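You operate a simulated robot arm through the tools that you are given. There is no shell and no other tool. Be economical: measure what you need, move in short steps, check, and stop when the job is done.

Carry out the task below with a simulated two-armed robot. There is one attempt and no reset: what you move stays moved.

TASK
Rub the grease mark off the steel sheet and lay the drawer runner along the sheet.
Fine: mist with the cream spray can, rub with the yellow cloth; the cloth goes in the rag tin, lid on. What is to be rubbed or washed off counts as gone when no trace of it is left.
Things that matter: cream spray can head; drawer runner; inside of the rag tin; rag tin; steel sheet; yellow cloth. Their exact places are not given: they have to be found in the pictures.

The check looks at the end state, three seconds after you hand in, the way a careful person would. Anything else that was tipped, shoved, dropped, spilled or broken makes it a failure. Lids that push on must go on centred and level and be pressed home; caps that screw on are set level and turned clockwise until they are tight. Flat cloth is picked up by pressing the open fingertips on it (5 to 10 N) and closing them slowly along it; thin cloth reads only 2 to 8 mm in the jaws.

THE ROBOT
Two 7-joint arms with fingered hands on one trunk, on a base that drives. Base frame: it is fixed to the floor where the robot stands at the start and does not move with it; the origin is under the middle of the robot, x ahead of it, y to its left, z up; the surface under the hand at the start is at about z = 850. Lengths are in mm, angles in rad, forces in N, time in s.
The left shoulder is at the start at [70, 169, 1243], the right one opposite. With the tool pointing down near the work surface each hand reaches from about 100 to 680 mm from the robot's upright axis, wherever it stands, measured 20 degrees to its own side. Places, roughly: cream spray can head [500, 100, 1000]; inside of the rag tin [500, 500, 900]; steel sheet [500, -100, 900]. Payload 3.4 kg a hand.
The tool frame of a hand sits at the grasp point between the pads (the TCP): z along the fingers, y along the line on which they close. The tips reach 23 mm beyond it. The gripper opens to 116 mm. The gripper's body begins 65 mm behind the TCP. The gripper is a hand of 4 fingers: y runs from the thumb to the fingers, the wrist lies at [0, 0, -211] in the tool frame, and closing takes about 1.5 s.
Orientation is told as [roll, pitch, yaw] about the base's x, y, z axes, in that order, counted from this pose: with the fingers straight down and closing along the base's y, the tool's x points along the base's -x, its y along +y and its z along -z.

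THE INTERFACE
- The arms move only by the tool nudge_tool. It takes "left_moves", "right_moves" or both (then of equal length, played together; a hand with none holds still); each is a list of rows, each a list of 7 numbers: the shift along the tool's x, y, z in cm, then the turn, a rotation vector about the tool's x, y, z in degrees, then the finger opening in cm, from 0 to 11.6. In form: [[dx, dy, dz, rx, ry, rz, jaw], ...]. A call has 1 to 8 rows; each row shifts and turns the commanded pose from where the row before left it, along the tool's axes as they then stand. Rows are played at 5 a second. More than 50 mm and 0.15 rad between two rows, or a gripper value outside its range, and nothing of the call is played. Where a pose cannot be reached the arm comes as near as it can. A force on the tool above 40 N (or 10 N above the force at the start of the call, whichever is more), or a blocked arm, ends the call early, and 0.2 s more pass. Each finger travels about 153 mm/s and halts on what it meets, pressing with about 24 N; the grip force reading is that of the motor and also rises with nothing between the fingers. The clock runs only during rows and for 0.2 s after the last one: add rows that do not move to give the fingers time. It gives the time, the measured TCP pose, the force on the tool (base axes), the opening and the grip force at its end, in the units of the frame above (readings bear some noise), with the torque about the TCP (base axes, N m) and any sound that the robot's microphone picked up.
- Cameras (640 x 400 px; columns grow to the right, rows downward): "scene" is now at [128.7, 26, 1484.6]; the picture's right is [0.24, -0.97, 0.00], its down [-0.63, -0.15, -0.76] and it looks along [0.74, 0.18, -0.65] (base axes); focal length 215 px, centre (320, 200). "left" rides on the left gripper at [-69, 1, -90] in its tool frame; the picture's right is [-0.01, -1.00, 0.00], its down [0.79, -0.01, -0.61] and it looks along [0.61, -0.01, 0.79] (tool axes); focal length 251 px, centre (320, 200). "right" rides on the right gripper at [69, 1, -90] in its tool frame; the picture's right is [-0.01, 1.00, 0.00], its down [-0.80, -0.01, -0.61] and it looks along [-0.61, -0.01, 0.80] (tool axes); focal length 251 px, centre (320, 200).
- get_image(camera): a new picture of that camera. It takes no simulated time.
- move_column(by): slides the trunk up (or, below 0, down) by that many mm; the arms and the scene camera ride with it, the base frame stays. It gives what a move gives, with no picture.
- steer(legs): drives the robot by 1 to 6 legs, each [ahead, left, turn to the left] in mm, mm and rad, along the robot's own axes; the way and the turn of a leg run together, so that a leg with both is an arc; at most 1500 mm and 3.142 rad a leg. The arms and the cameras ride along, it lands a little off, and it stops where it bumps. It gives what a move gives.
- set_grasp(shape, hand): the hand has 4 fingers and takes this shape, open, in about a second: jaw (thumb against the fingers, like two jaws); tri (thumb and two fingers); tip (a fingertip pinch); poke (one finger out to press); point (the index stretched); flat (the hand flat); cup (the hand cupped); fist (a fist). The gripper value then closes the fingers along that shape, each until it touches; the sizes above hold for jaw. It gives what a move gives, with no picture.
- head_to(pan, tilt): turns the head with the scene camera to pan (to the left, within 1.501 rad either way) and tilt (down, from -0.506 to 1.204), counted from straight ahead of the robot. It gives what a move gives.
- probe_pixels(camera, pixels): there is no depth. For up to 12 entries [column, row, z] of the newest picture of that camera ("zoom" is the newest enlarged one), the place [x, y] in the base frame at which the ray of that pixel passes the height z, good to about 2 mm, but the place of the scene camera against the robot may be out by one fixed shift of up to 25 mm in any direction. It takes no simulated time.
- close_up(camera, box): a new picture of the part [left, top, right, bottom] of that camera's present view, enlarged. It takes no simulated time.
- close_job(): hands the job in; it is judged then, once.

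Work in short steps. Measure before you move; look again where a grasp or a placing could have gone wrong, and mend it. You have 80 turns and 58 pictures in all, those below and enlarged ones among them. Open the grippers and draw the arms clear of the work before you hand the job in, unless the task says otherwise; then end with one line.

The tools are called after ">>>" as name(argument=value, ...) on one line, values as JSON. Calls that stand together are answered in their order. nudge_tool: Moves the arms, as the interface text tells. Its arguments: {"type":"object","properties":{"left_moves":{"type":"array","items":{"type":"array","items":{"type":"number"}}},"right_moves":{"type":"array","items":{"type":"array","items":{"type":"number"}}}},"required":[]} The other tools are called the same way: move_column (by) slides the trunk up or down; set_grasp (shape, hand) gives the hand a shape; steer (legs) drives the base; head_to (pan, tilt) turns the head that bears the scene camera; get_image (camera) takes a picture; probe_pixels (camera, pixels) gives the place at which the rays of pixels pass given heights; close_up (camera, box) takes an enlarged picture of a part of a camera's view; close_job () hands the job in.

At the start:

```text
time: 0.0
left_eef_pos: [418.7, 383.2, 1328.1]
left_tool_rot: [0.002, 0.001, 0.0]
left_force: [-0.3, 1.0, -1.1]
left_wrist_torque: [0.0, -0.03, 0.03]
left_finger_gap: 115.9
left_finger_force: 0.0
left_shape: jaw
right_eef_pos: [465.5, -89.4, 1262.0]
right_tool_rot: [0.001, -0.001, 0.001]
right_force: [-0.3, 0.2, -0.8]
right_wrist_torque: [-0.02, -0.03, -0.02]
right_finger_gap: 115.7
right_finger_force: 0.0
right_shape: jaw
trunk travel left (down, up): [-750.0, 190.0]
robot x, y, heading: [0.9, 4.7, 0.001]
head pan, tilt: [0.239, 0.709]
```

scene: 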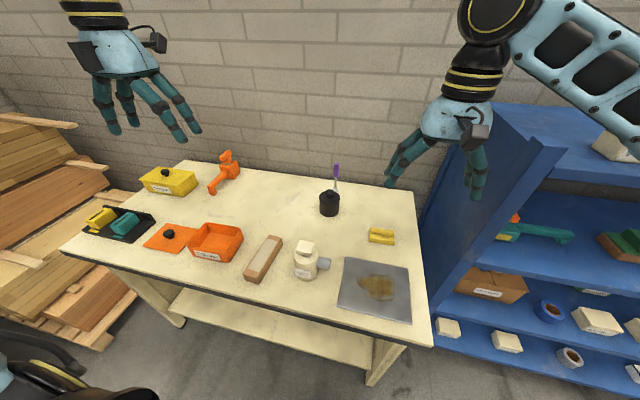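
right: 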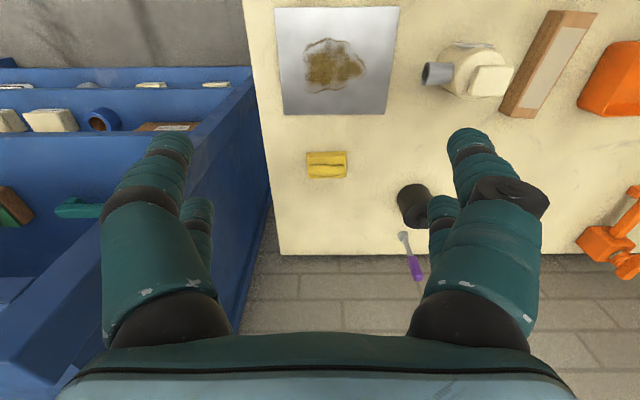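
left: 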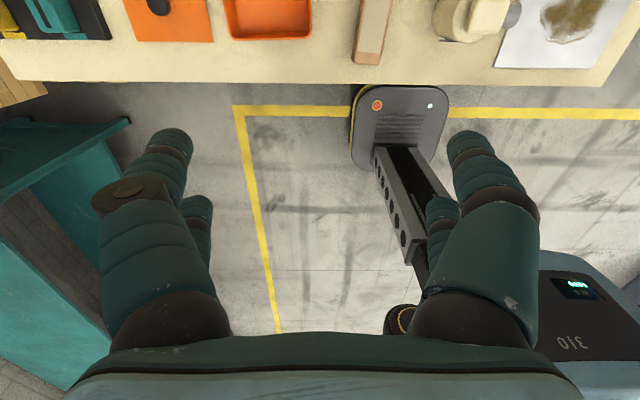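

The scene shows a table with candidates for the items: bottle at (306,258), yellow item at (381,236), sheet at (375,288), orange box at (215,242), yellow box at (168,180). I enlarge both halves to identify them.

>>> close_up(camera="scene", box=[60, 140, 250, 260])

>>> close_up(camera="scene", box=[240, 200, 430, 320])

```text
3.33 times, centred on (155, 200) of scene
```

zoom: 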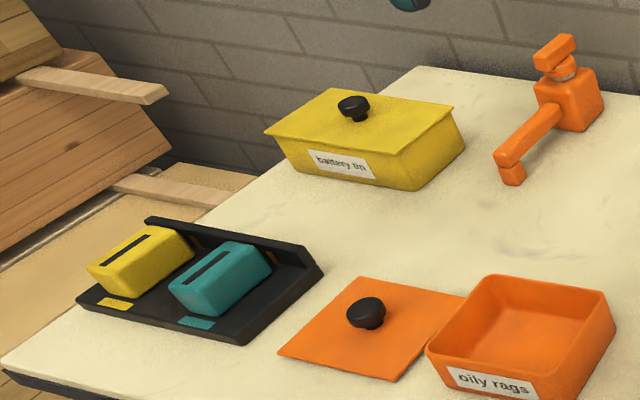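

```text
3.33 times, centred on (335, 260) of scene
```

zoom: 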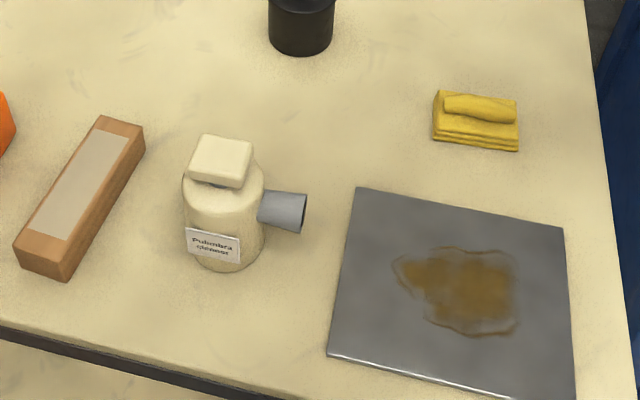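

The orange "oily rags" box with lid lying beside it is the rag tin; the bottle with grey nozzle is the spray can; the cloth is the folded yellow one. I probe these in the right camera and scene to compare positions.

>>> probe_pixels(camera="right", pixels=[[277, 8, 852], [397, 5, 852], [385, 114, 852], [285, 114, 852], [333, 65, 852], [308, 152, 850], [347, 152, 850], [347, 178, 850], [308, 178, 850], [562, 12, 870], [502, 110, 870], [595, 12, 870]])

>>> probe_pixels(camera="scene", pixels=[[347, 256, 852], [410, 268, 852], [411, 322, 852], [338, 306, 852], [369, 243, 850], [394, 245, 850], [306, 278, 850], [308, 249, 970], [271, 236, 870], [245, 280, 870], [328, 266, 930], [240, 240, 850]])

>>> head_to(pan=-0.6, tilt=0.7)

>>> get_image(camera="scene")

```text
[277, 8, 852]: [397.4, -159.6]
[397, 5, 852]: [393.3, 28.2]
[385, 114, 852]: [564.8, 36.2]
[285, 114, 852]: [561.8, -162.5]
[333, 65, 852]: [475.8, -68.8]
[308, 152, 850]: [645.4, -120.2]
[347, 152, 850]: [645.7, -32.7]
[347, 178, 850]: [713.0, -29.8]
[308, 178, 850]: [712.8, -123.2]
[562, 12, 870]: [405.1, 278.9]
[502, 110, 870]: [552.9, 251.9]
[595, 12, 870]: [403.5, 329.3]
```

```text
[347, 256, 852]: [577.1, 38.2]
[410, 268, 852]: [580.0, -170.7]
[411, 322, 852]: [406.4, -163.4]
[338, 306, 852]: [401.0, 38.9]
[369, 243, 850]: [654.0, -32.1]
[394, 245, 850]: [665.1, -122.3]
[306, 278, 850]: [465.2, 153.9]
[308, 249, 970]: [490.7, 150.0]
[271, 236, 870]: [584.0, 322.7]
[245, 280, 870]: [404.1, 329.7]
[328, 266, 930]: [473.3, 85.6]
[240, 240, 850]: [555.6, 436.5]
```

```text
time: 1.2
left_eef_pos: [419.6, 384.2, 1328.2]
left_tool_rot: [0.001, 0.0, -0.001]
left_force: [0.4, -0.1, 0.2]
left_wrist_torque: [0.02, -0.01, 0.01]
left_finger_gap: 116.1
left_finger_force: 0.0
left_shape: jaw
right_eef_pos: [463.7, -91.5, 1262.5]
right_tool_rot: [0.0, -0.001, -0.002]
right_force: [1.2, 0.8, -0.8]
right_wrist_torque: [0.01, 0.0, 0.01]
right_finger_gap: 115.9
right_finger_force: 0.1
right_shape: jaw
trunk travel left (down, up): [-750.0, 190.0]
robot x, y, heading: [-3.8, 0.7, 0.003]
head pan, tilt: [-0.6, 0.7]
```

```text
52 pictures are left
```

scene: 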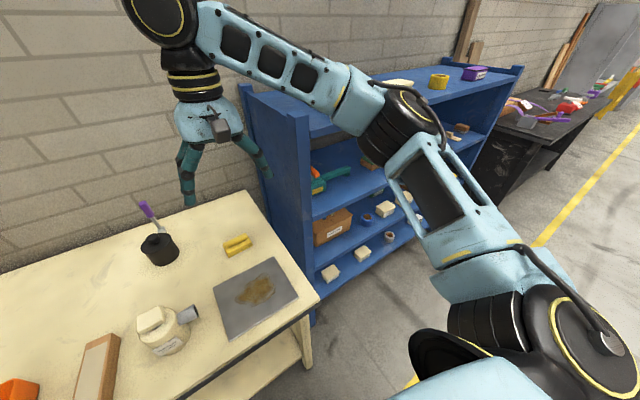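

I enlarge the runner candidate and the can with the present view.

>>> close_up(camera="scene", box=[60, 280, 220, 400])

>>> close_up(camera="right", box=[400, 0, 640, 150])

>>> close_up(camera="scene", box=[300, 140, 460, 290])

```text
3.33 times, centred on (140, 340) of scene
```

zoom: 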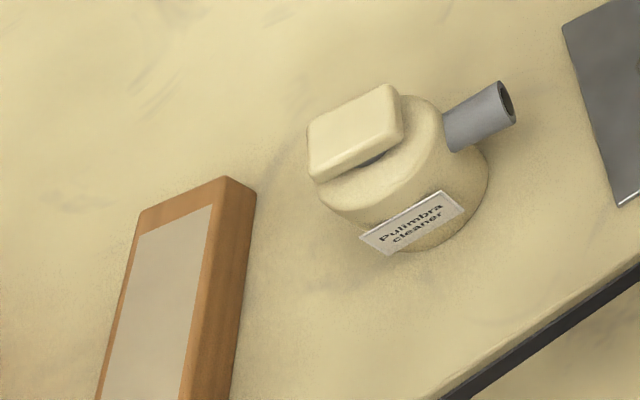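

```text
2.67 times, centred on (520, 75) of right
```

zoom: 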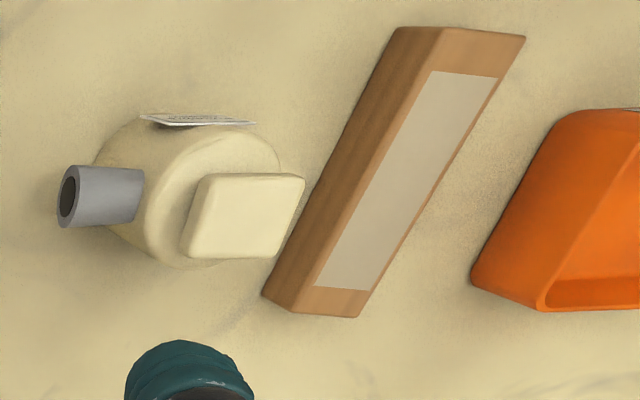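

```text
2.67 times, centred on (380, 215) of scene
```

zoom: 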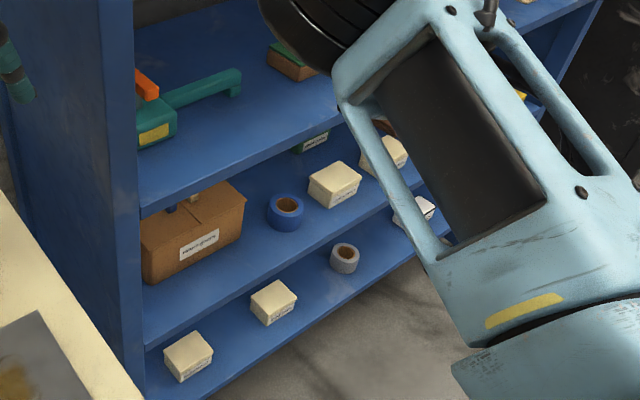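

The wooden bar with the light inlay is the runner. I plan to hold the can with the left hand from the robot's side (fingers level), tilt it toward the mark, and press the head with the right. First bring the left hand down and over.

>>> nudge_tool(left_moves=[[0.75, -2.3, 3.5, 0, 0, 0, 11.6], [0.75, -2.3, 3.5, 0, 0, 0, 11.6], [0.75, -2.3, 3.5, 0, 0, 0, 11.6], [0.75, -2.3, 3.5, 0, 0, 0, 11.6], [0.75, -2.3, 3.5, 0, 0, 0, 11.6], [0.75, -2.3, 3.5, 0, 0, 0, 11.6], [0.75, -2.3, 3.5, 0, 0, 0, 11.6], [0.75, -2.3, 3.5, 0, 0, 0, 11.6]])

>>> nudge_tool(left_moves=[[0, 0, 0, 0, -8.5, 0, 11.6], [0, 0, 0, 0, -8.5, 0, 11.6], [0, 0, 0, 0, -8.5, 0, 11.6], [0, 0, 0, 0, -8.5, 0, 11.6], [0, 0, 0, 0, -8.5, 0, 11.6], [0, 0, 0, 0, -8.5, 0, 11.6], [0, 0, 0, 0, -8.5, 0, 11.6], [0, 0, 0, 0, -8.5, 0, 11.6]])

>>> get_image(camera="left")

```text
time: 3.0
left_eef_pos: [360.1, 199.5, 1048.2]
left_tool_rot: [0.001, 0.0, 0.001]
left_force: [-0.4, -0.2, -0.6]
left_wrist_torque: [-0.02, 0.02, 0.02]
left_finger_gap: 116.2
left_finger_force: 0.1
left_shape: jaw
right_eef_pos: [465.3, -92.2, 1260.7]
right_tool_rot: [0.001, 0.002, 0.001]
right_force: [0.2, -1.0, 0.1]
right_wrist_torque: [-0.02, 0.01, -0.02]
right_finger_gap: 116.1
right_finger_force: 0.1
right_shape: jaw
trunk travel left (down, up): [-750.0, 190.0]
robot x, y, heading: [1.9, -1.4, -0.001]
head pan, tilt: [-0.6, 0.7]
```

```text
time: 4.8
left_eef_pos: [454.4, 179.7, 1036.3]
left_tool_rot: [-0.002, -0.99, 0.004]
left_force: [-0.8, -0.2, -1.0]
left_wrist_torque: [0.0, 0.0, -0.01]
left_finger_gap: 115.7
left_finger_force: 0.0
left_shape: jaw
left hand out of reach, approached as far as the arm can: row 2, 3, 4, 5, 6, 7, 8
right_eef_pos: [464.8, -91.2, 1262.4]
right_tool_rot: [0.0, 0.0, 0.001]
right_force: [-0.1, 0.1, 0.1]
right_wrist_torque: [0.01, -0.01, 0.03]
right_finger_gap: 116.2
right_finger_force: 0.1
right_shape: jaw
trunk travel left (down, up): [-750.0, 190.0]
robot x, y, heading: [-0.6, -3.8, 0.001]
head pan, tilt: [-0.6, 0.7]
```

```text
48 pictures are left
```

left: 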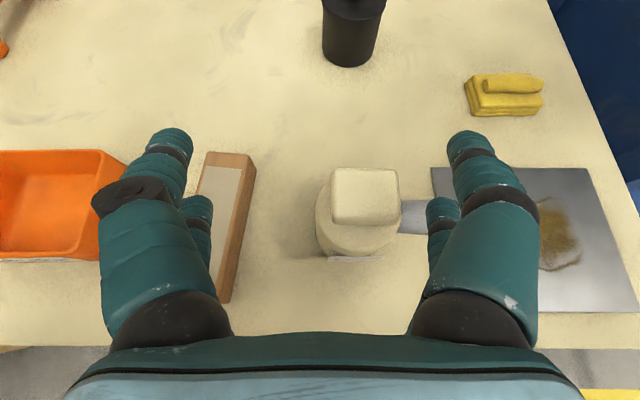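

Too close to the body for a level hand; the can stands at about y=150. I drive back 200 mm and then look again.

>>> steer(legs=[[-200, 0, 0]])

>>> get_image(camera="left")

```text
time: 6.4
left_eef_pos: [257.2, 178.7, 1034.5]
left_tool_rot: [0.0, -0.987, 0.001]
left_force: [1.3, -0.3, -1.2]
left_wrist_torque: [0.01, 0.03, 0.03]
left_finger_gap: 115.8
left_finger_force: 0.1
left_shape: jaw
right_eef_pos: [267.9, -92.4, 1261.6]
right_tool_rot: [-0.001, 0.001, -0.002]
right_force: [0.3, 0.3, -0.5]
right_wrist_torque: [-0.02, 0.01, 0.03]
right_finger_gap: 116.1
right_finger_force: 0.1
right_shape: jaw
trunk travel left (down, up): [-750.0, 190.0]
robot x, y, heading: [-199.9, 1.8, -0.0]
head pan, tilt: [-0.6, 0.7]
```

```text
47 pictures are left
```

left: 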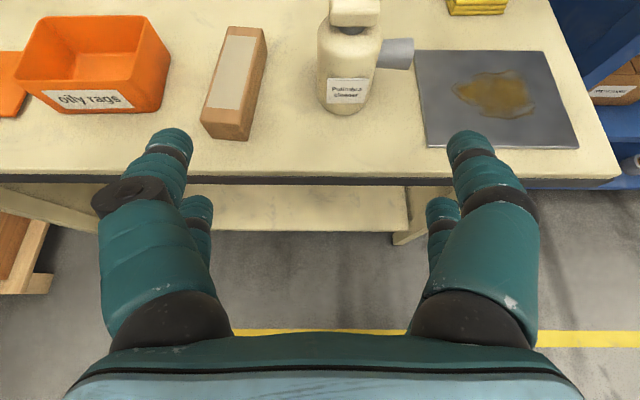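

Good oblique view. I probe the can, runner, tin and sheet corners.

>>> probe_pixels(camera="left", pixels=[[345, 114, 850], [317, 100, 855], [374, 103, 855], [426, 147, 852], [578, 148, 852], [545, 51, 852], [415, 50, 852], [242, 141, 850], [202, 135, 850], [222, 36, 870], [413, 52, 930], [0, 183, 850]])

>>> close_up(camera="left", box=[180, 0, 440, 160])

```text
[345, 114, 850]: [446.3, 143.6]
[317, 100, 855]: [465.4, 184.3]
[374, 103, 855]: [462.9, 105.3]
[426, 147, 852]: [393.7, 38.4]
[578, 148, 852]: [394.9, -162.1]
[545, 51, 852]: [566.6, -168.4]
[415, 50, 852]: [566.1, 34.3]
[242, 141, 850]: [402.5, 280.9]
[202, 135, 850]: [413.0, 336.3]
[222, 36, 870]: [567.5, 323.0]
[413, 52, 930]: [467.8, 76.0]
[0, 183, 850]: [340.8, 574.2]
```

```text
2.46 times, centred on (310, 80) of left
```

zoom: 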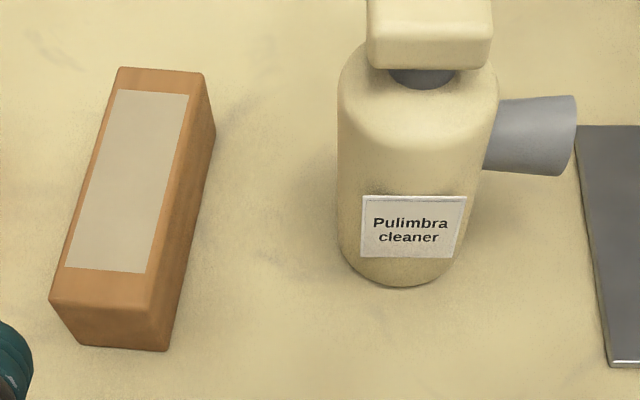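

The can axis is near (484,144), radius ~40, nozzle at z≈911 pointing −y. I'll grip it from the +y side with fingers pointing −y (clear of the nozzle): move forward-left at height, then yaw the hand −90°.

>>> nudge_tool(left_moves=[[-1.84, 1.83, 2.78, 0, 0, 0, 11.6], [-1.84, 1.83, 2.78, 0, 0, 0, 11.6], [-1.84, 1.83, 2.78, 0, 0, 0, 11.6], [-1.84, 1.83, 2.78, 0, 0, 0, 11.6], [-1.84, 1.83, 2.78, 0, 0, 0, 11.6], [-1.84, 1.83, 2.78, 0, 0, 0, 11.6]])

>>> nudge_tool(left_moves=[[0, 0, 0, 7.09, 0, 4.68, 11.6], [0, 0, 0, 7.09, 0, 4.68, 11.6], [0, 0, 0, 7.09, 0, 4.68, 11.6], [0, 0, 0, 7.09, 0, 4.68, 11.6], [0, 0, 0, 7.09, 0, 4.68, 11.6], [0, 0, 0, 7.09, 0, 4.68, 11.6], [0, 0, 0, 7.09, 0, 4.68, 11.6], [0, 0, 0, 7.09, 0, 4.68, 11.6]])

```text
time: 7.8
left_eef_pos: [456.7, 289.7, 1034.3]
left_tool_rot: [-0.003, -0.988, 0.0]
left_force: [-0.6, 0.7, -0.1]
left_wrist_torque: [0.02, 0.0, 0.01]
left_finger_gap: 115.9
left_finger_force: 0.0
left_shape: jaw
right_eef_pos: [266.1, -91.7, 1260.8]
right_tool_rot: [-0.001, 0.0, -0.002]
right_force: [0.8, 0.2, 0.1]
right_wrist_torque: [0.0, 0.02, 0.01]
right_finger_gap: 115.6
right_finger_force: 0.0
right_shape: jaw
trunk travel left (down, up): [-750.0, 190.0]
robot x, y, heading: [-200.5, 2.5, -0.003]
head pan, tilt: [-0.6, 0.7]
```

```text
time: 9.6
left_eef_pos: [424.1, 281.4, 1054.4]
left_tool_rot: [0.006, -0.986, -1.191]
left_force: [0.5, 0.7, 1.1]
left_wrist_torque: [0.0, 0.0, 0.01]
left_finger_gap: 115.9
left_finger_force: 0.0
left_shape: jaw
left hand out of reach, approached as far as the arm can: row 7, 8
right_eef_pos: [264.3, -90.4, 1261.3]
right_tool_rot: [-0.001, 0.001, -0.002]
right_force: [0.1, -0.8, -0.4]
right_wrist_torque: [-0.02, -0.04, -0.01]
right_finger_gap: 115.9
right_finger_force: 0.1
right_shape: jaw
trunk travel left (down, up): [-750.0, 190.0]
robot x, y, heading: [-200.2, -1.1, -0.002]
head pan, tilt: [-0.6, 0.7]
```

The yaw is almost reached but the arm is stretched; I drive ahead 150 mm, leaving the hand high above the table.

>>> steer(legs=[[140, 0, 0]])

>>> nudge_tool(left_moves=[[0, 0, 0, 7.09, 0, 4.68, 11.6], [0, 0, 0, 7.09, 0, 4.68, 11.6]])

>>> get_image(camera="left")

```text
time: 10.9
left_eef_pos: [563.2, 282.1, 1054.5]
left_tool_rot: [0.008, -0.988, -1.19]
left_force: [0.1, -0.3, -0.3]
left_wrist_torque: [-0.01, -0.04, 0.02]
left_finger_gap: 116.0
left_finger_force: 0.0
left_shape: jaw
right_eef_pos: [404.1, -90.4, 1262.7]
right_tool_rot: [-0.001, -0.001, 0.001]
right_force: [0.6, 0.4, 0.2]
right_wrist_torque: [0.05, -0.01, 0.0]
right_finger_gap: 116.0
right_finger_force: 0.1
right_shape: jaw
trunk travel left (down, up): [-750.0, 190.0]
robot x, y, heading: [-56.9, 0.5, -0.002]
head pan, tilt: [-0.6, 0.7]
```

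```text
time: 11.5
left_eef_pos: [522.6, 271.3, 1073.9]
left_tool_rot: [0.007, -0.986, -1.486]
left_force: [0.5, 0.4, -0.3]
left_wrist_torque: [-0.01, 0.01, 0.0]
left_finger_gap: 116.0
left_finger_force: 0.0
left_shape: jaw
left hand out of reach, approached as far as the arm can: row 1, 2
right_eef_pos: [405.3, -91.6, 1262.4]
right_tool_rot: [0.0, 0.0, 0.001]
right_force: [-0.5, -0.2, 0.8]
right_wrist_torque: [-0.02, 0.05, -0.01]
right_finger_gap: 116.2
right_finger_force: 0.0
right_shape: jaw
trunk travel left (down, up): [-750.0, 190.0]
robot x, y, heading: [-57.0, 1.1, 0.003]
head pan, tilt: [-0.6, 0.7]
```

```text
45 pictures are left
```

left: 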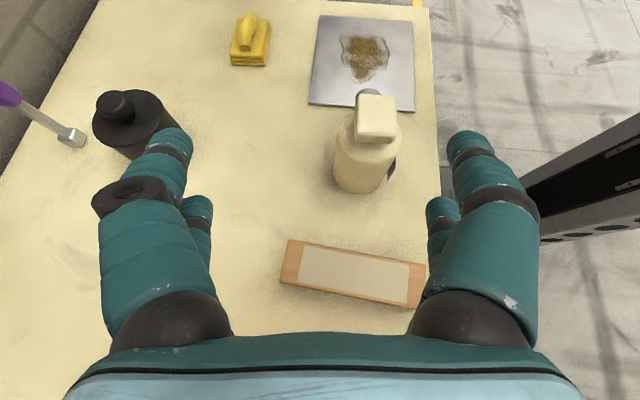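

Orientation is now fingers along −y. I probe the can's base, and the runner's top corners, from this view.

>>> probe_pixels(camera="left", pixels=[[358, 191, 850], [335, 175, 855], [385, 184, 855], [368, 92, 920], [371, 116, 985], [288, 241, 885], [425, 265, 885], [410, 303, 885], [280, 273, 885], [281, 281, 850], [410, 309, 850]])

>>> close_up(camera="left", box=[260, 70, 460, 320])

```text
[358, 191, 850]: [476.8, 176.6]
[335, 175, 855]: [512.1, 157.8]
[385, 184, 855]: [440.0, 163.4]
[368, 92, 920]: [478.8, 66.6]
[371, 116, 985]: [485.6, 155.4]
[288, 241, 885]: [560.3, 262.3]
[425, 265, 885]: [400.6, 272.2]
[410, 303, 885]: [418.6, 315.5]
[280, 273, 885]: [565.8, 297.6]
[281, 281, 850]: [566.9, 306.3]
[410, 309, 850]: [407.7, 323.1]
```

```text
1.60 times, centred on (360, 195) of left
```

zoom: 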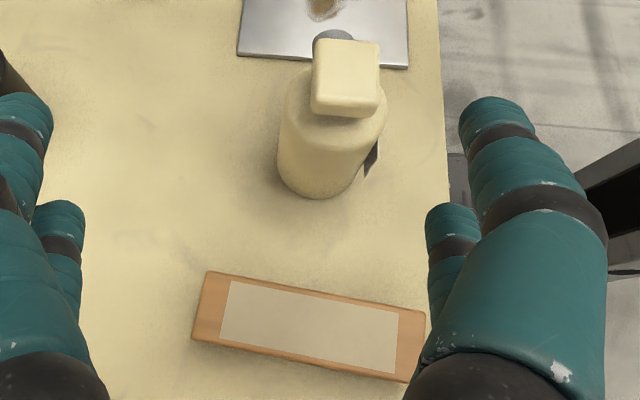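

Can axis ≈ (476,140), radius ≈37. I move to a pre-grasp on the approach line, then half-way in, and check.

>>> nudge_tool(left_moves=[[2.28, -1.88, 2.11, 0, 0, 0, 11.6], [2.28, -1.88, 2.11, 0, 0, 0, 11.6], [2.28, -1.88, 2.11, 0, 0, 0, 11.6], [0, 0, 3.0, 0, 0, 0, 11.6], [0, 0, 3.0, 0, 0, 0, 11.6]])

>>> get_image(camera="left")

```text
time: 12.7
left_eef_pos: [457.5, 199.6, 966.8]
left_tool_rot: [0.005, -0.986, -1.486]
left_force: [0.0, 0.6, 0.2]
left_wrist_torque: [-0.02, 0.04, -0.03]
left_finger_gap: 115.8
left_finger_force: 0.0
left_shape: jaw
left hand out of reach, approached as far as the arm can: row 4, 5
right_eef_pos: [407.3, -90.9, 1262.7]
right_tool_rot: [0.0, -0.002, -0.001]
right_force: [0.1, -0.5, 0.6]
right_wrist_torque: [0.04, -0.04, 0.0]
right_finger_gap: 116.0
right_finger_force: 0.0
right_shape: jaw
trunk travel left (down, up): [-750.0, 190.0]
robot x, y, heading: [-60.2, 4.2, 0.001]
head pan, tilt: [-0.6, 0.7]
```

```text
43 pictures are left
```

left: 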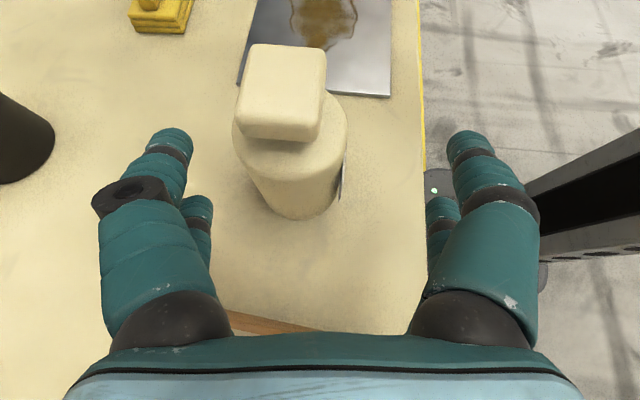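

The wrist bending limits the reach here. I raise the hand, shift the robot 200 mm left and turn it 0.45 rad right so that the same grasp direction is easier.

>>> nudge_tool(left_moves=[[-3.5, 0, -2.3, 0, 0, 0, 11.6], [-3.5, 0, -2.3, 0, 0, 0, 11.6], [-2, 0, -1.3, 0, 0, 0, 11.6]])

>>> steer(legs=[[0, 200, 0], [0, 0, -0.45]])

>>> get_image(camera="left")

```text
time: 13.5
left_eef_pos: [457.2, 200.9, 1075.3]
left_tool_rot: [0.002, -0.986, -1.483]
left_force: [0.1, 0.3, 0.2]
left_wrist_torque: [-0.04, 0.0, 0.01]
left_finger_gap: 115.6
left_finger_force: 0.1
left_shape: jaw
right_eef_pos: [406.3, -90.4, 1262.0]
right_tool_rot: [-0.001, 0.0, -0.001]
right_force: [0.1, 0.0, 0.3]
right_wrist_torque: [0.0, -0.03, 0.01]
right_finger_gap: 116.0
right_finger_force: 0.0
right_shape: jaw
trunk travel left (down, up): [-750.0, 190.0]
robot x, y, heading: [-57.3, 0.9, -0.002]
head pan, tilt: [-0.6, 0.7]
```

```text
time: 16.4
left_eef_pos: [493.4, 157.9, 1075.0]
left_tool_rot: [0.005, -0.988, -1.934]
left_force: [-0.3, -0.8, 1.4]
left_wrist_torque: [-0.04, 0.0, -0.01]
left_finger_gap: 116.1
left_finger_force: 0.1
left_shape: jaw
right_eef_pos: [320.8, -83.0, 1263.1]
right_tool_rot: [0.0, 0.0, -0.452]
right_force: [0.5, 0.4, 0.1]
right_wrist_torque: [-0.01, 0.0, 0.02]
right_finger_gap: 116.0
right_finger_force: 0.0
right_shape: jaw
trunk travel left (down, up): [-750.0, 190.0]
robot x, y, heading: [-59.3, 202.8, -0.454]
head pan, tilt: [-0.6, 0.7]
```

```text
42 pictures are left
```

left: 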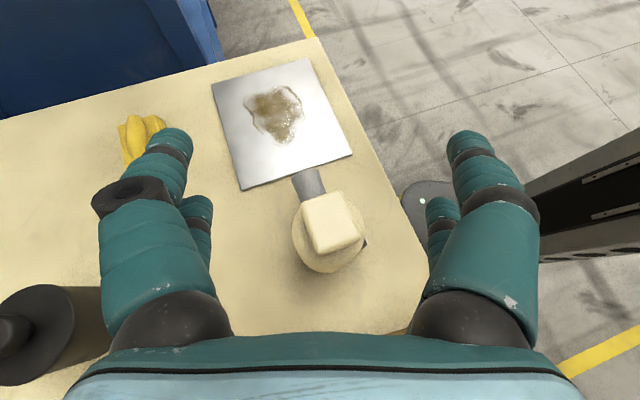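

Now I yaw the hand back by 0.45 rad and go to the pre-grasp point.

>>> nudge_tool(left_moves=[[0, 0, 0, -7.09, 0, -4.68, 11.6], [0, 0, 0, -7.09, 0, -4.68, 11.6], [0, 0, 0, -7.09, 0, -4.68, 11.6], [4.22, -0.6, -0.96, 0, 0, 0, 11.6], [4.22, -0.6, -0.96, 0, 0, 0, 11.6], [4.22, -0.6, -0.96, 0, 0, 0, 11.6], [0, 0, 3.0, 0, 0, 0, 11.6], [0, 0, 3.0, 0, 0, 0, 11.6]])

>>> get_image(camera="left")

```text
time: 18.2
left_eef_pos: [472.5, 199.7, 952.4]
left_tool_rot: [0.005, -0.987, -1.49]
left_force: [-0.2, -0.4, 0.8]
left_wrist_torque: [-0.03, 0.0, 0.02]
left_finger_gap: 115.6
left_finger_force: 0.0
left_shape: jaw
right_eef_pos: [322.0, -83.4, 1262.8]
right_tool_rot: [0.001, 0.002, -0.452]
right_force: [-0.2, -0.5, 0.3]
right_wrist_torque: [-0.03, 0.01, 0.0]
right_finger_gap: 115.8
right_finger_force: 0.1
right_shape: jaw
trunk travel left (down, up): [-750.0, 190.0]
robot x, y, heading: [-57.9, 202.5, -0.447]
head pan, tilt: [-0.6, 0.7]
```

```text
41 pictures are left
```

left: 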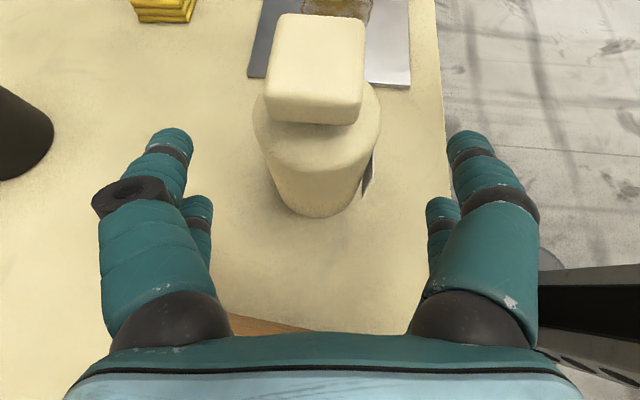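

Reachable and centred on the can (column ≈317). I advance the last 64 mm and close on the body.

>>> nudge_tool(left_moves=[[0.25, 0, 3.2, 0, 0, 0, 11.6], [0.25, 0, 3.2, 0, 0, 0, 11.6], [0, 0, 0, 0, 0, 0, 9], [0, 0, 0, 0, 0, 0, 8], [0, 0, 0, 0, 0, 0, 7], [0, 0, 0, 0, 0, 0, 6], [0, 0, 0, 0, 0, 0, 5]])

>>> get_image(camera="left")

```text
time: 19.8
left_eef_pos: [476.3, 150.2, 915.8]
left_tool_rot: [0.005, -0.986, -1.49]
left_force: [-0.5, 0.7, 0.1]
left_wrist_torque: [0.13, 0.06, -0.01]
left_finger_gap: 57.1
left_finger_force: 23.8
left_shape: jaw
left hand out of reach, approached as far as the arm can: row 2
right_eef_pos: [320.9, -81.4, 1262.2]
right_tool_rot: [0.0, 0.001, -0.451]
right_force: [0.2, 0.2, -0.1]
right_wrist_torque: [0.0, -0.05, 0.02]
right_finger_gap: 115.9
right_finger_force: 0.0
right_shape: jaw
trunk travel left (down, up): [-750.0, 190.0]
robot x, y, heading: [-58.7, 200.0, -0.447]
head pan, tilt: [-0.6, 0.7]
```

```text
40 pictures are left
```

left: 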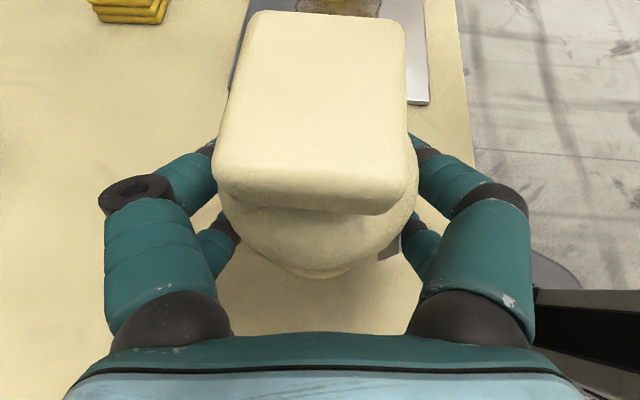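

Gripped (gap 57 mm, 24 N). I lift straight up and check the can rides along.

>>> nudge_tool(left_moves=[[-1.7, 0, -1.1, 0, 0, 0, 4.5], [-3.3, 0, -2.2, 0, 0, 0, 4.5], [-3.3, 0, -2.2, 0, 0, 0, 4.5], [-1.7, 0, -1.1, 0, 0, 0, 4.5]])

>>> head_to(pan=0.2, tilt=0.7)

>>> get_image(camera="scene")

```text
time: 20.8
left_eef_pos: [473.9, 149.8, 1035.0]
left_tool_rot: [0.001, -0.988, -1.487]
left_force: [0.4, -0.1, -3.8]
left_wrist_torque: [0.04, 0.0, 0.0]
left_finger_gap: 56.9
left_finger_force: 24.3
left_shape: jaw
right_eef_pos: [321.6, -83.4, 1262.3]
right_tool_rot: [0.0, -0.001, -0.452]
right_force: [0.2, -0.2, -0.5]
right_wrist_torque: [0.02, 0.0, -0.02]
right_finger_gap: 115.9
right_finger_force: 0.0
right_shape: jaw
trunk travel left (down, up): [-750.0, 190.0]
robot x, y, heading: [-61.9, 203.2, -0.452]
head pan, tilt: [-0.6, 0.7]
```

```text
time: 21.9
left_eef_pos: [474.5, 150.6, 1035.8]
left_tool_rot: [0.003, -0.988, -1.491]
left_force: [-0.6, 0.7, -5.3]
left_wrist_torque: [0.02, 0.03, 0.0]
left_finger_gap: 57.2
left_finger_force: 24.0
left_shape: jaw
right_eef_pos: [320.9, -82.6, 1261.7]
right_tool_rot: [0.001, 0.001, -0.454]
right_force: [-0.4, -0.4, 0.7]
right_wrist_torque: [-0.02, 0.01, -0.02]
right_finger_gap: 116.0
right_finger_force: 0.0
right_shape: jaw
trunk travel left (down, up): [-750.0, 190.0]
robot x, y, heading: [-55.0, 199.7, -0.455]
head pan, tilt: [0.201, 0.7]
```

```text
39 pictures are left
```

scene: 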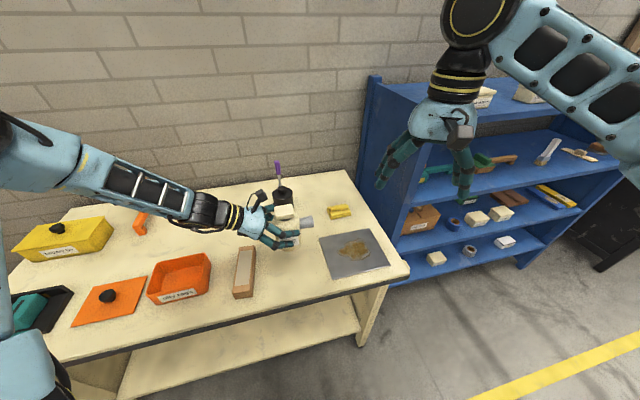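

The can hangs upright in the hand. I tilt it 40° nozzle-down and bring it so the nozzle tip is ~130 mm from the mark at (476,−69).

>>> nudge_tool(left_moves=[[0, 0, 0, 0, 8, 0, 4.5], [0, 0, 0, 0, 8, 0, 4.5], [0, 0, 0, 0, 8, 0, 4.5], [0, 0, 0, 0, 8, 0, 4.5], [0, 0, 0, 0, 8, 0, 4.5], [-1.0, -0.07, 1.47, 0, 0, 0, 4.5], [-1.0, -0.07, 1.47, 0, 0, 0, 4.5], [-2.0, -0.13, 2.94, 0, 0, 0, 4.5]])

>>> set_grasp(hand="right", shape="poke")

>>> get_image(camera="right")

>>> get_image(camera="left")

```text
time: 23.7
left_eef_pos: [463.7, 128.4, 991.8]
left_tool_rot: [0.001, -0.665, -1.487]
left_force: [-0.4, -0.1, -4.1]
left_wrist_torque: [-0.03, 0.03, 0.02]
left_finger_gap: 56.8
left_finger_force: 24.1
left_shape: jaw
left hand out of reach, approached as far as the arm can: row 3, 4, 5, 6, 7, 8
right_eef_pos: [321.3, -84.4, 1261.1]
right_tool_rot: [0.0, 0.001, -0.451]
right_force: [0.3, 0.4, 0.9]
right_wrist_torque: [0.01, 0.02, 0.03]
right_finger_gap: 115.9
right_finger_force: 0.1
right_shape: jaw
trunk travel left (down, up): [-750.0, 190.0]
robot x, y, heading: [-59.0, 204.3, -0.454]
head pan, tilt: [0.201, 0.7]
```

```text
time: 24.6
left_eef_pos: [463.1, 128.2, 992.9]
left_tool_rot: [0.004, -0.665, -1.489]
left_force: [0.6, -0.3, -4.4]
left_wrist_torque: [0.04, -0.01, -0.01]
left_finger_gap: 57.0
left_finger_force: 23.6
left_shape: jaw
right_eef_pos: [321.2, -82.6, 1262.4]
right_tool_rot: [0.001, -0.001, -0.453]
right_force: [-0.3, 0.0, 0.2]
right_wrist_torque: [0.03, -0.03, -0.01]
right_finger_gap: 0.0
right_finger_force: 0.1
right_shape: poke
trunk travel left (down, up): [-750.0, 190.0]
robot x, y, heading: [-60.5, 200.9, -0.456]
head pan, tilt: [0.201, 0.7]
```

```text
38 pictures are left
```

right: 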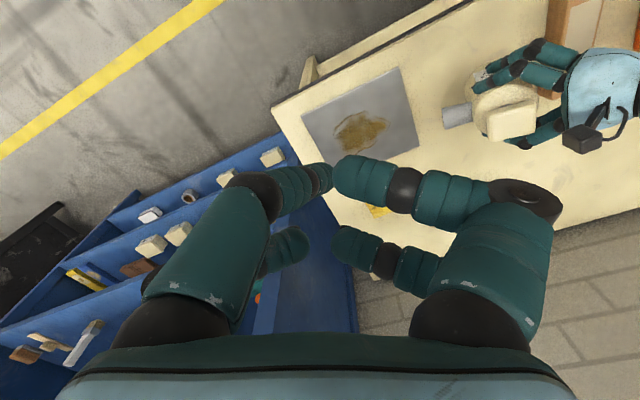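

```text
37 pictures are left
```

left: 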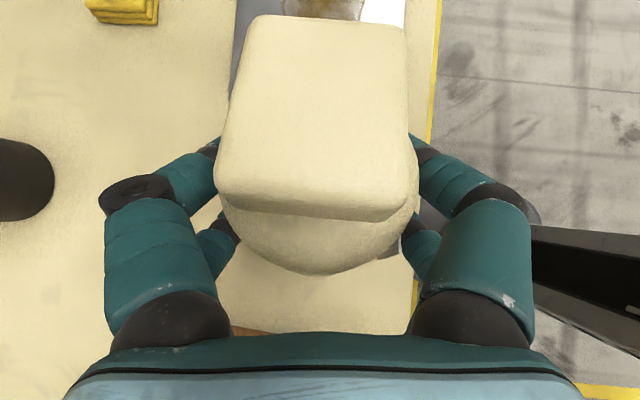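

The wrist limits the tilt at this yaw (only 18° so far). I yaw back by 0.45 rad (nozzle then points +x/−y), tilt on to 40°, and shift so the nozzle still aims at the mark.

>>> nudge_tool(left_moves=[[0, 0, 0, -5.24, 0, -6.69, 4.5], [0, 0, 0, -5.24, 0, -6.69, 4.5], [0, 0, 0, -5.24, 0, -6.69, 4.5], [0, 0, 0, 0, 7, 0, 4.5], [0, 0, 0, 0, 7, 0, 4.5], [0, 0, 0, 0, 7, 0, 4.5], [-0.63, -3.7, 0.3, 0, 0, 0, 4.5], [-0.63, -3.7, 0.3, 0, 0, 0, 4.5]])

>>> get_image(camera="scene")

>>> get_image(camera="left")

```text
time: 26.4
left_eef_pos: [407.5, 77.0, 989.5]
left_tool_rot: [0.008, -0.287, -1.042]
left_force: [0.0, 0.1, -3.6]
left_wrist_torque: [-0.06, 0.0, 0.0]
left_finger_gap: 56.6
left_finger_force: 24.1
left_shape: jaw
right_eef_pos: [321.1, -83.6, 1262.5]
right_tool_rot: [-0.001, 0.001, -0.452]
right_force: [-0.5, -0.9, -0.5]
right_wrist_torque: [-0.01, -0.01, -0.01]
right_finger_gap: 0.0
right_finger_force: 0.0
right_shape: poke
trunk travel left (down, up): [-750.0, 190.0]
robot x, y, heading: [-62.0, 201.6, -0.452]
head pan, tilt: [0.201, 0.7]
```

```text
36 pictures are left
```

scene: 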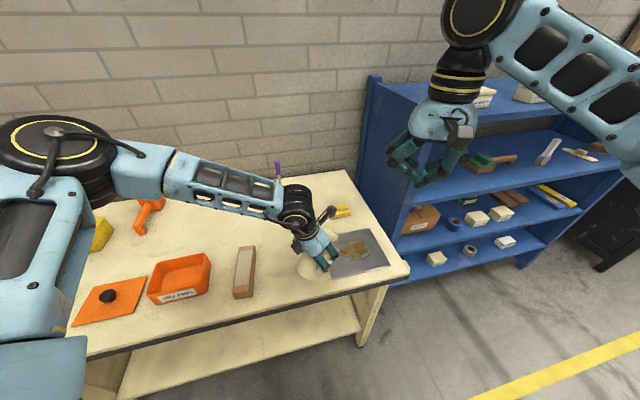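

```text
35 pictures are left
```

left: 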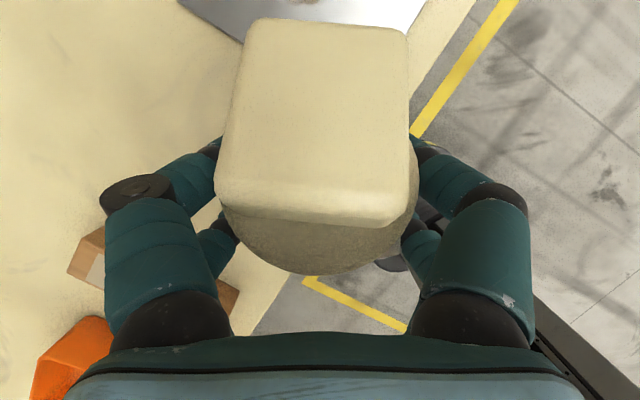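

Pose reached; the nozzle aims at the mark. I check the right hand's poke shape and the head's place.

>>> close_up(camera="scene", box=[370, 80, 510, 200])

>>> get_image(camera="right")

>>> probe_pixels(camera="left", pixels=[[314, 110, 1038], [240, 25, 1028], [405, 35, 1028], [215, 190, 1045], [408, 195, 1045]])

```text
3.33 times, centred on (440, 140) of scene
```

zoom: 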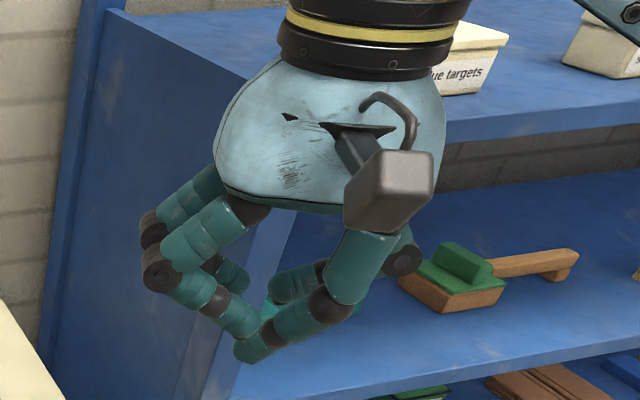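

```text
33 pictures are left
```

right: 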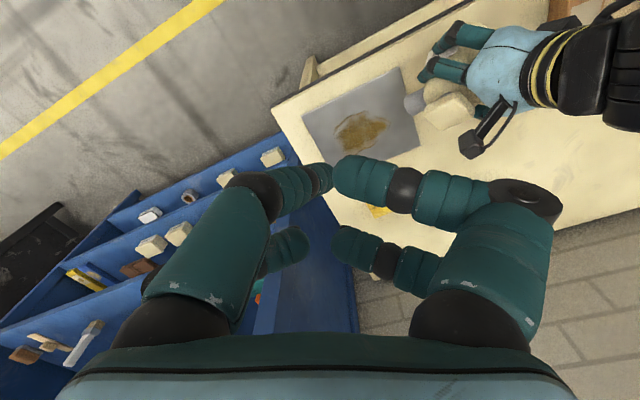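

```text
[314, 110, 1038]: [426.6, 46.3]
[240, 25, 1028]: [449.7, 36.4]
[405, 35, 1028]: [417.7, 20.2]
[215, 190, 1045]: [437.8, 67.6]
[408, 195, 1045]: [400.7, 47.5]
```

The poke shape is a closed pinch with tips on the tool axis. Head top is near (426,43,1037); I bring the right hand to a stand-off along the can axis, tilting it 40°.

>>> nudge_tool(right_moves=[[-2.02, 2.2, 2.62, 0, 0, 0, 0], [-2.02, 2.2, 2.62, 0, 0, 0, 0], [-2.02, 2.2, 2.62, 0, 0, 0, 0], [-2.02, 2.2, 2.62, 0, 0, 0, 0], [-2.02, 2.2, 2.62, 0, 0, 0, 0], [0, 0, 0, -5.0, 6.25, 0, 0], [0, 0, 0, -5.0, 6.25, 0, 0], [0, 0, 0, -5.0, 6.25, 0, 0]])

>>> nudge_tool(right_moves=[[0, 0, 0, -5.0, 6.25, 0, 0], [0, 0, 0, -5.0, 6.25, 0, 0]])

>>> get_image(camera="right")

>>> get_image(camera="scene")

```text
time: 28.2
left_eef_pos: [408.2, 77.5, 988.2]
left_tool_rot: [0.008, -0.286, -1.043]
left_force: [-0.1, 0.0, -4.3]
left_wrist_torque: [-0.08, -0.04, -0.01]
left_finger_gap: 56.6
left_finger_force: 23.7
left_shape: jaw
right_eef_pos: [433.2, -30.6, 1122.1]
right_tool_rot: [0.272, 0.325, -0.405]
right_force: [-0.3, 0.4, -0.4]
right_wrist_torque: [0.01, -0.01, 0.03]
right_finger_gap: 0.0
right_finger_force: 0.2
right_shape: poke
right hand out of reach, approached as far as the arm can: row 7, 8
trunk travel left (down, up): [-750.0, 190.0]
robot x, y, heading: [-57.9, 199.3, -0.452]
head pan, tilt: [0.201, 0.7]
```

```text
time: 28.8
left_eef_pos: [407.6, 77.3, 988.9]
left_tool_rot: [0.009, -0.285, -1.043]
left_force: [-0.3, -0.3, -4.3]
left_wrist_torque: [-0.07, -0.02, -0.02]
left_finger_gap: 56.3
left_finger_force: 24.0
left_shape: jaw
right_eef_pos: [412.3, -34.1, 1106.2]
right_tool_rot: [0.484, 0.529, -0.319]
right_force: [0.0, -0.1, 0.4]
right_wrist_torque: [0.0, 0.01, 0.01]
right_finger_gap: 0.0
right_finger_force: 0.0
right_shape: poke
right hand out of reach, approached as far as the arm can: row 1, 2
trunk travel left (down, up): [-750.0, 190.0]
robot x, y, heading: [-58.4, 202.3, -0.457]
head pan, tilt: [0.201, 0.7]
```

```text
32 pictures are left
```

right: 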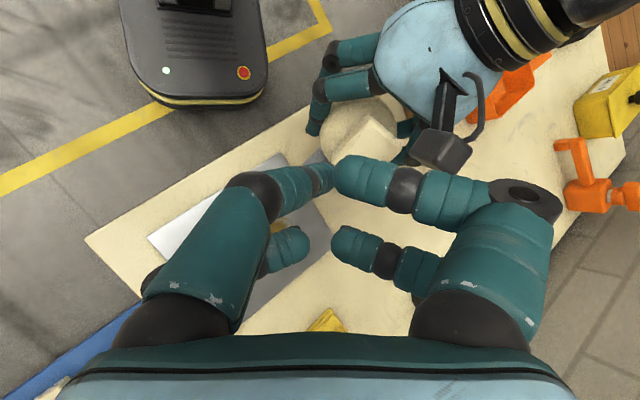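

```text
31 pictures are left
```

scene: 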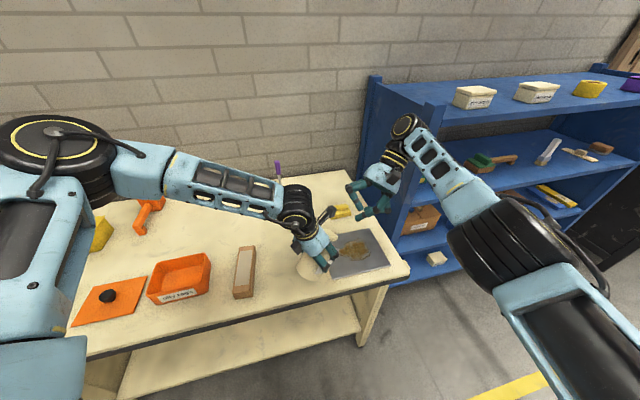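

The right tool's axis now matches the can axis, but it stands ~46 mm off sideways and is at full stretch. I move the can by (−40,−22) toward it and afterwards shift the base by the same amount the other way to keep the aim.

>>> nudge_tool(left_moves=[[0.09, -2.28, 0.08, 0, 0, 0, 4.5], [0.09, -2.28, 0.08, 0, 0, 0, 4.5]])

>>> steer(legs=[[26, 37, 0]])

>>> nudge_tool(right_moves=[[0, 0, 1.5, 0, 0, 0, 0], [0, 0, 1.5, 0, 0, 0, 0], [0, 0, 1.5, 0, 0, 0, 0]])

>>> get_image(camera="left")

>>> get_image(camera="right")

```text
time: 29.4
left_eef_pos: [368.4, 75.5, 994.9]
left_tool_rot: [0.008, -0.288, -1.044]
left_force: [-0.2, 0.0, -4.5]
left_wrist_torque: [-0.07, 0.0, 0.01]
left_finger_gap: 56.4
left_finger_force: 23.4
left_shape: jaw
left hand out of reach, approached as far as the arm can: row 1, 2
right_eef_pos: [412.0, -31.9, 1107.1]
right_tool_rot: [0.483, 0.528, -0.319]
right_force: [-0.9, 0.2, -0.5]
right_wrist_torque: [0.02, 0.04, 0.03]
right_finger_gap: 0.1
right_finger_force: 0.1
right_shape: poke
trunk travel left (down, up): [-750.0, 190.0]
robot x, y, heading: [-58.6, 197.0, -0.452]
head pan, tilt: [0.201, 0.7]
```

```text
time: 30.3
left_eef_pos: [403.2, 94.7, 997.0]
left_tool_rot: [0.014, -0.289, -1.047]
left_force: [-0.3, 0.5, -3.6]
left_wrist_torque: [-0.04, -0.07, 0.03]
left_finger_gap: 56.2
left_finger_force: 24.1
left_shape: jaw
right_eef_pos: [446.8, -14.8, 1107.9]
right_tool_rot: [0.487, 0.523, -0.317]
right_force: [-0.7, -0.1, -0.6]
right_wrist_torque: [0.04, -0.03, -0.04]
right_finger_gap: 0.0
right_finger_force: 0.0
right_shape: poke
trunk travel left (down, up): [-750.0, 190.0]
robot x, y, heading: [-18.6, 224.0, -0.453]
head pan, tilt: [0.201, 0.7]
```

```text
time: 31.1
left_eef_pos: [409.4, 98.5, 994.3]
left_tool_rot: [0.005, -0.289, -1.044]
left_force: [0.6, -1.0, -4.3]
left_wrist_torque: [-0.07, 0.0, 0.01]
left_finger_gap: 56.4
left_finger_force: 24.2
left_shape: jaw
right_eef_pos: [439.2, 15.2, 1071.5]
right_tool_rot: [0.483, 0.527, -0.321]
right_force: [0.7, 0.4, -0.4]
right_wrist_torque: [0.01, -0.01, 0.02]
right_finger_gap: 0.0
right_finger_force: 0.1
right_shape: poke
trunk travel left (down, up): [-750.0, 190.0]
robot x, y, heading: [-20.8, 222.0, -0.451]
head pan, tilt: [0.201, 0.7]
```

```text
30 pictures are left
```

left: 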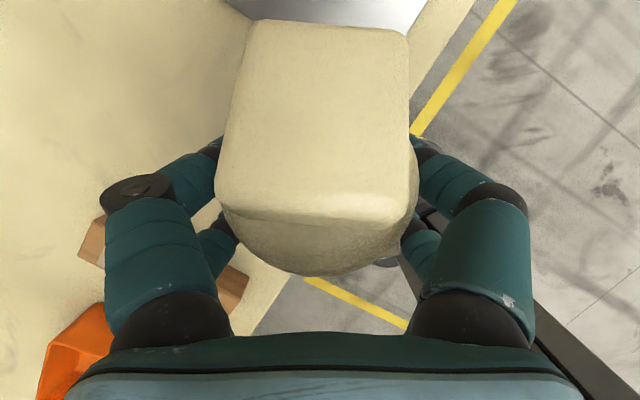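

```text
29 pictures are left
```

right: 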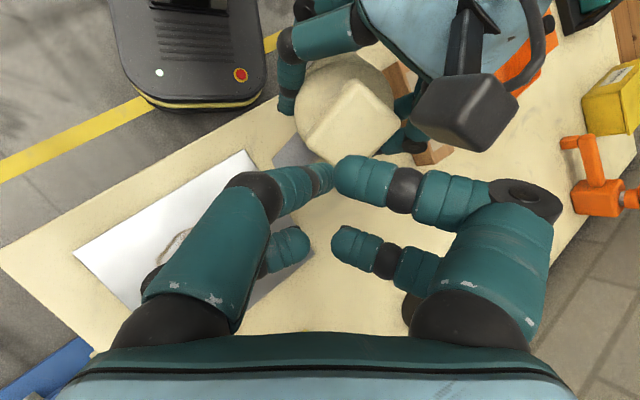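

The head is now ~21 mm off the right tool's axis (head at ≈(355,125) in the right view, tips at (330,180)). I shift the right hand by 0.8/2.0 cm and advance, watching force.

>>> nudge_tool(right_moves=[[0.8, 2.0, 0, 0, 0, 0, 0], [0, 0, 1.0, 0, 0, 0, 0], [0, 0, 1.0, 0, 0, 0, 0]])

>>> nudge_tool(right_moves=[[0, 0, 0.4, 0, 0, 0, 0], [0, 0, 0.4, 0, 0, 0, 0], [0, 0, 0.4, 0, 0, 0, 0], [0, 0, 0.4, 0, 0, 0, 0]])

>>> get_image(camera="right")

```text
time: 31.9
left_eef_pos: [403.8, 97.7, 994.0]
left_tool_rot: [0.006, -0.279, -1.049]
left_force: [-8.3, 8.3, -2.9]
left_wrist_torque: [-0.96, -0.93, -0.08]
left_finger_gap: 56.3
left_finger_force: 23.8
left_shape: jaw
right_eef_pos: [438.7, 38.9, 1071.6]
right_tool_rot: [0.48, 0.522, -0.331]
right_force: [7.7, -7.2, -1.4]
right_wrist_torque: [0.24, 0.25, -0.11]
right_finger_gap: 0.4
right_finger_force: 0.1
right_shape: poke
trunk travel left (down, up): [-750.0, 190.0]
robot x, y, heading: [-19.2, 221.2, -0.449]
head pan, tilt: [0.201, 0.7]
stopped in row 3 (left hand): the force on the tool passed its limit at 45 N (the readings are from after the stop); the commanded pose is now the measured one
```

```text
time: 32.9
left_eef_pos: [405.8, 96.6, 993.3]
left_tool_rot: [0.007, -0.281, -1.048]
left_force: [-1.0, 1.2, -7.1]
left_wrist_torque: [0.03, -0.08, -0.03]
left_finger_gap: 56.4
left_finger_force: 23.5
left_shape: jaw
right_eef_pos: [434.2, 49.3, 1059.9]
right_tool_rot: [0.483, 0.524, -0.326]
right_force: [0.8, -0.9, 1.2]
right_wrist_torque: [-0.03, 0.05, -0.02]
right_finger_gap: 0.3
right_finger_force: 0.1
right_shape: poke
trunk travel left (down, up): [-750.0, 190.0]
robot x, y, heading: [-19.8, 223.8, -0.452]
head pan, tilt: [0.201, 0.7]
heard: click
```

```text
28 pictures are left
```

right: 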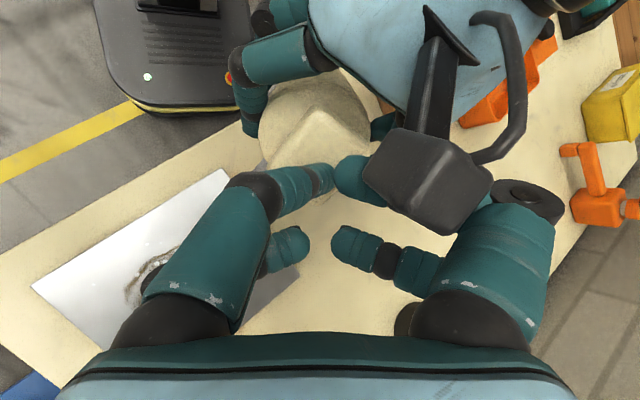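

A "click" was heard, so the head was pressed. I withdraw the right hand along its axis and look at the mark.

>>> nudge_tool(right_moves=[[0, 0, -1.5, 0, 0, 0, 0], [0, -0.5, -3, 0, 0, 0, 0], [0, -1, -4, 0, 0, 0, 0], [0, -1, -4, 0, 0, 0, 0]])

>>> close_up(camera="scene", box=[260, 180, 420, 300])

```text
time: 33.9
left_eef_pos: [404.0, 97.6, 994.0]
left_tool_rot: [0.009, -0.281, -1.048]
left_force: [-0.8, 0.6, -4.7]
left_wrist_torque: [-0.07, -0.02, 0.02]
left_finger_gap: 56.6
left_finger_force: 24.4
left_shape: jaw
right_eef_pos: [445.5, -26.9, 1143.7]
right_tool_rot: [0.481, 0.518, -0.324]
right_force: [0.3, 0.1, -0.2]
right_wrist_torque: [0.02, -0.03, -0.03]
right_finger_gap: 0.3
right_finger_force: 0.1
right_shape: poke
right hand out of reach, approached as far as the arm can: row 4
trunk travel left (down, up): [-750.0, 190.0]
robot x, y, heading: [-20.0, 226.4, -0.449]
head pan, tilt: [0.201, 0.7]
```

```text
3.33 times, centred on (340, 240) of scene
```

zoom: 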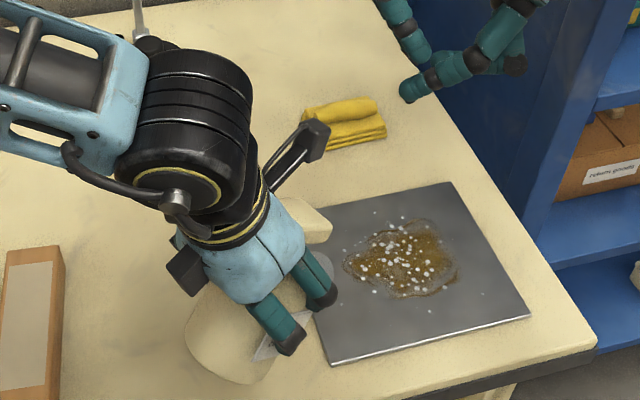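

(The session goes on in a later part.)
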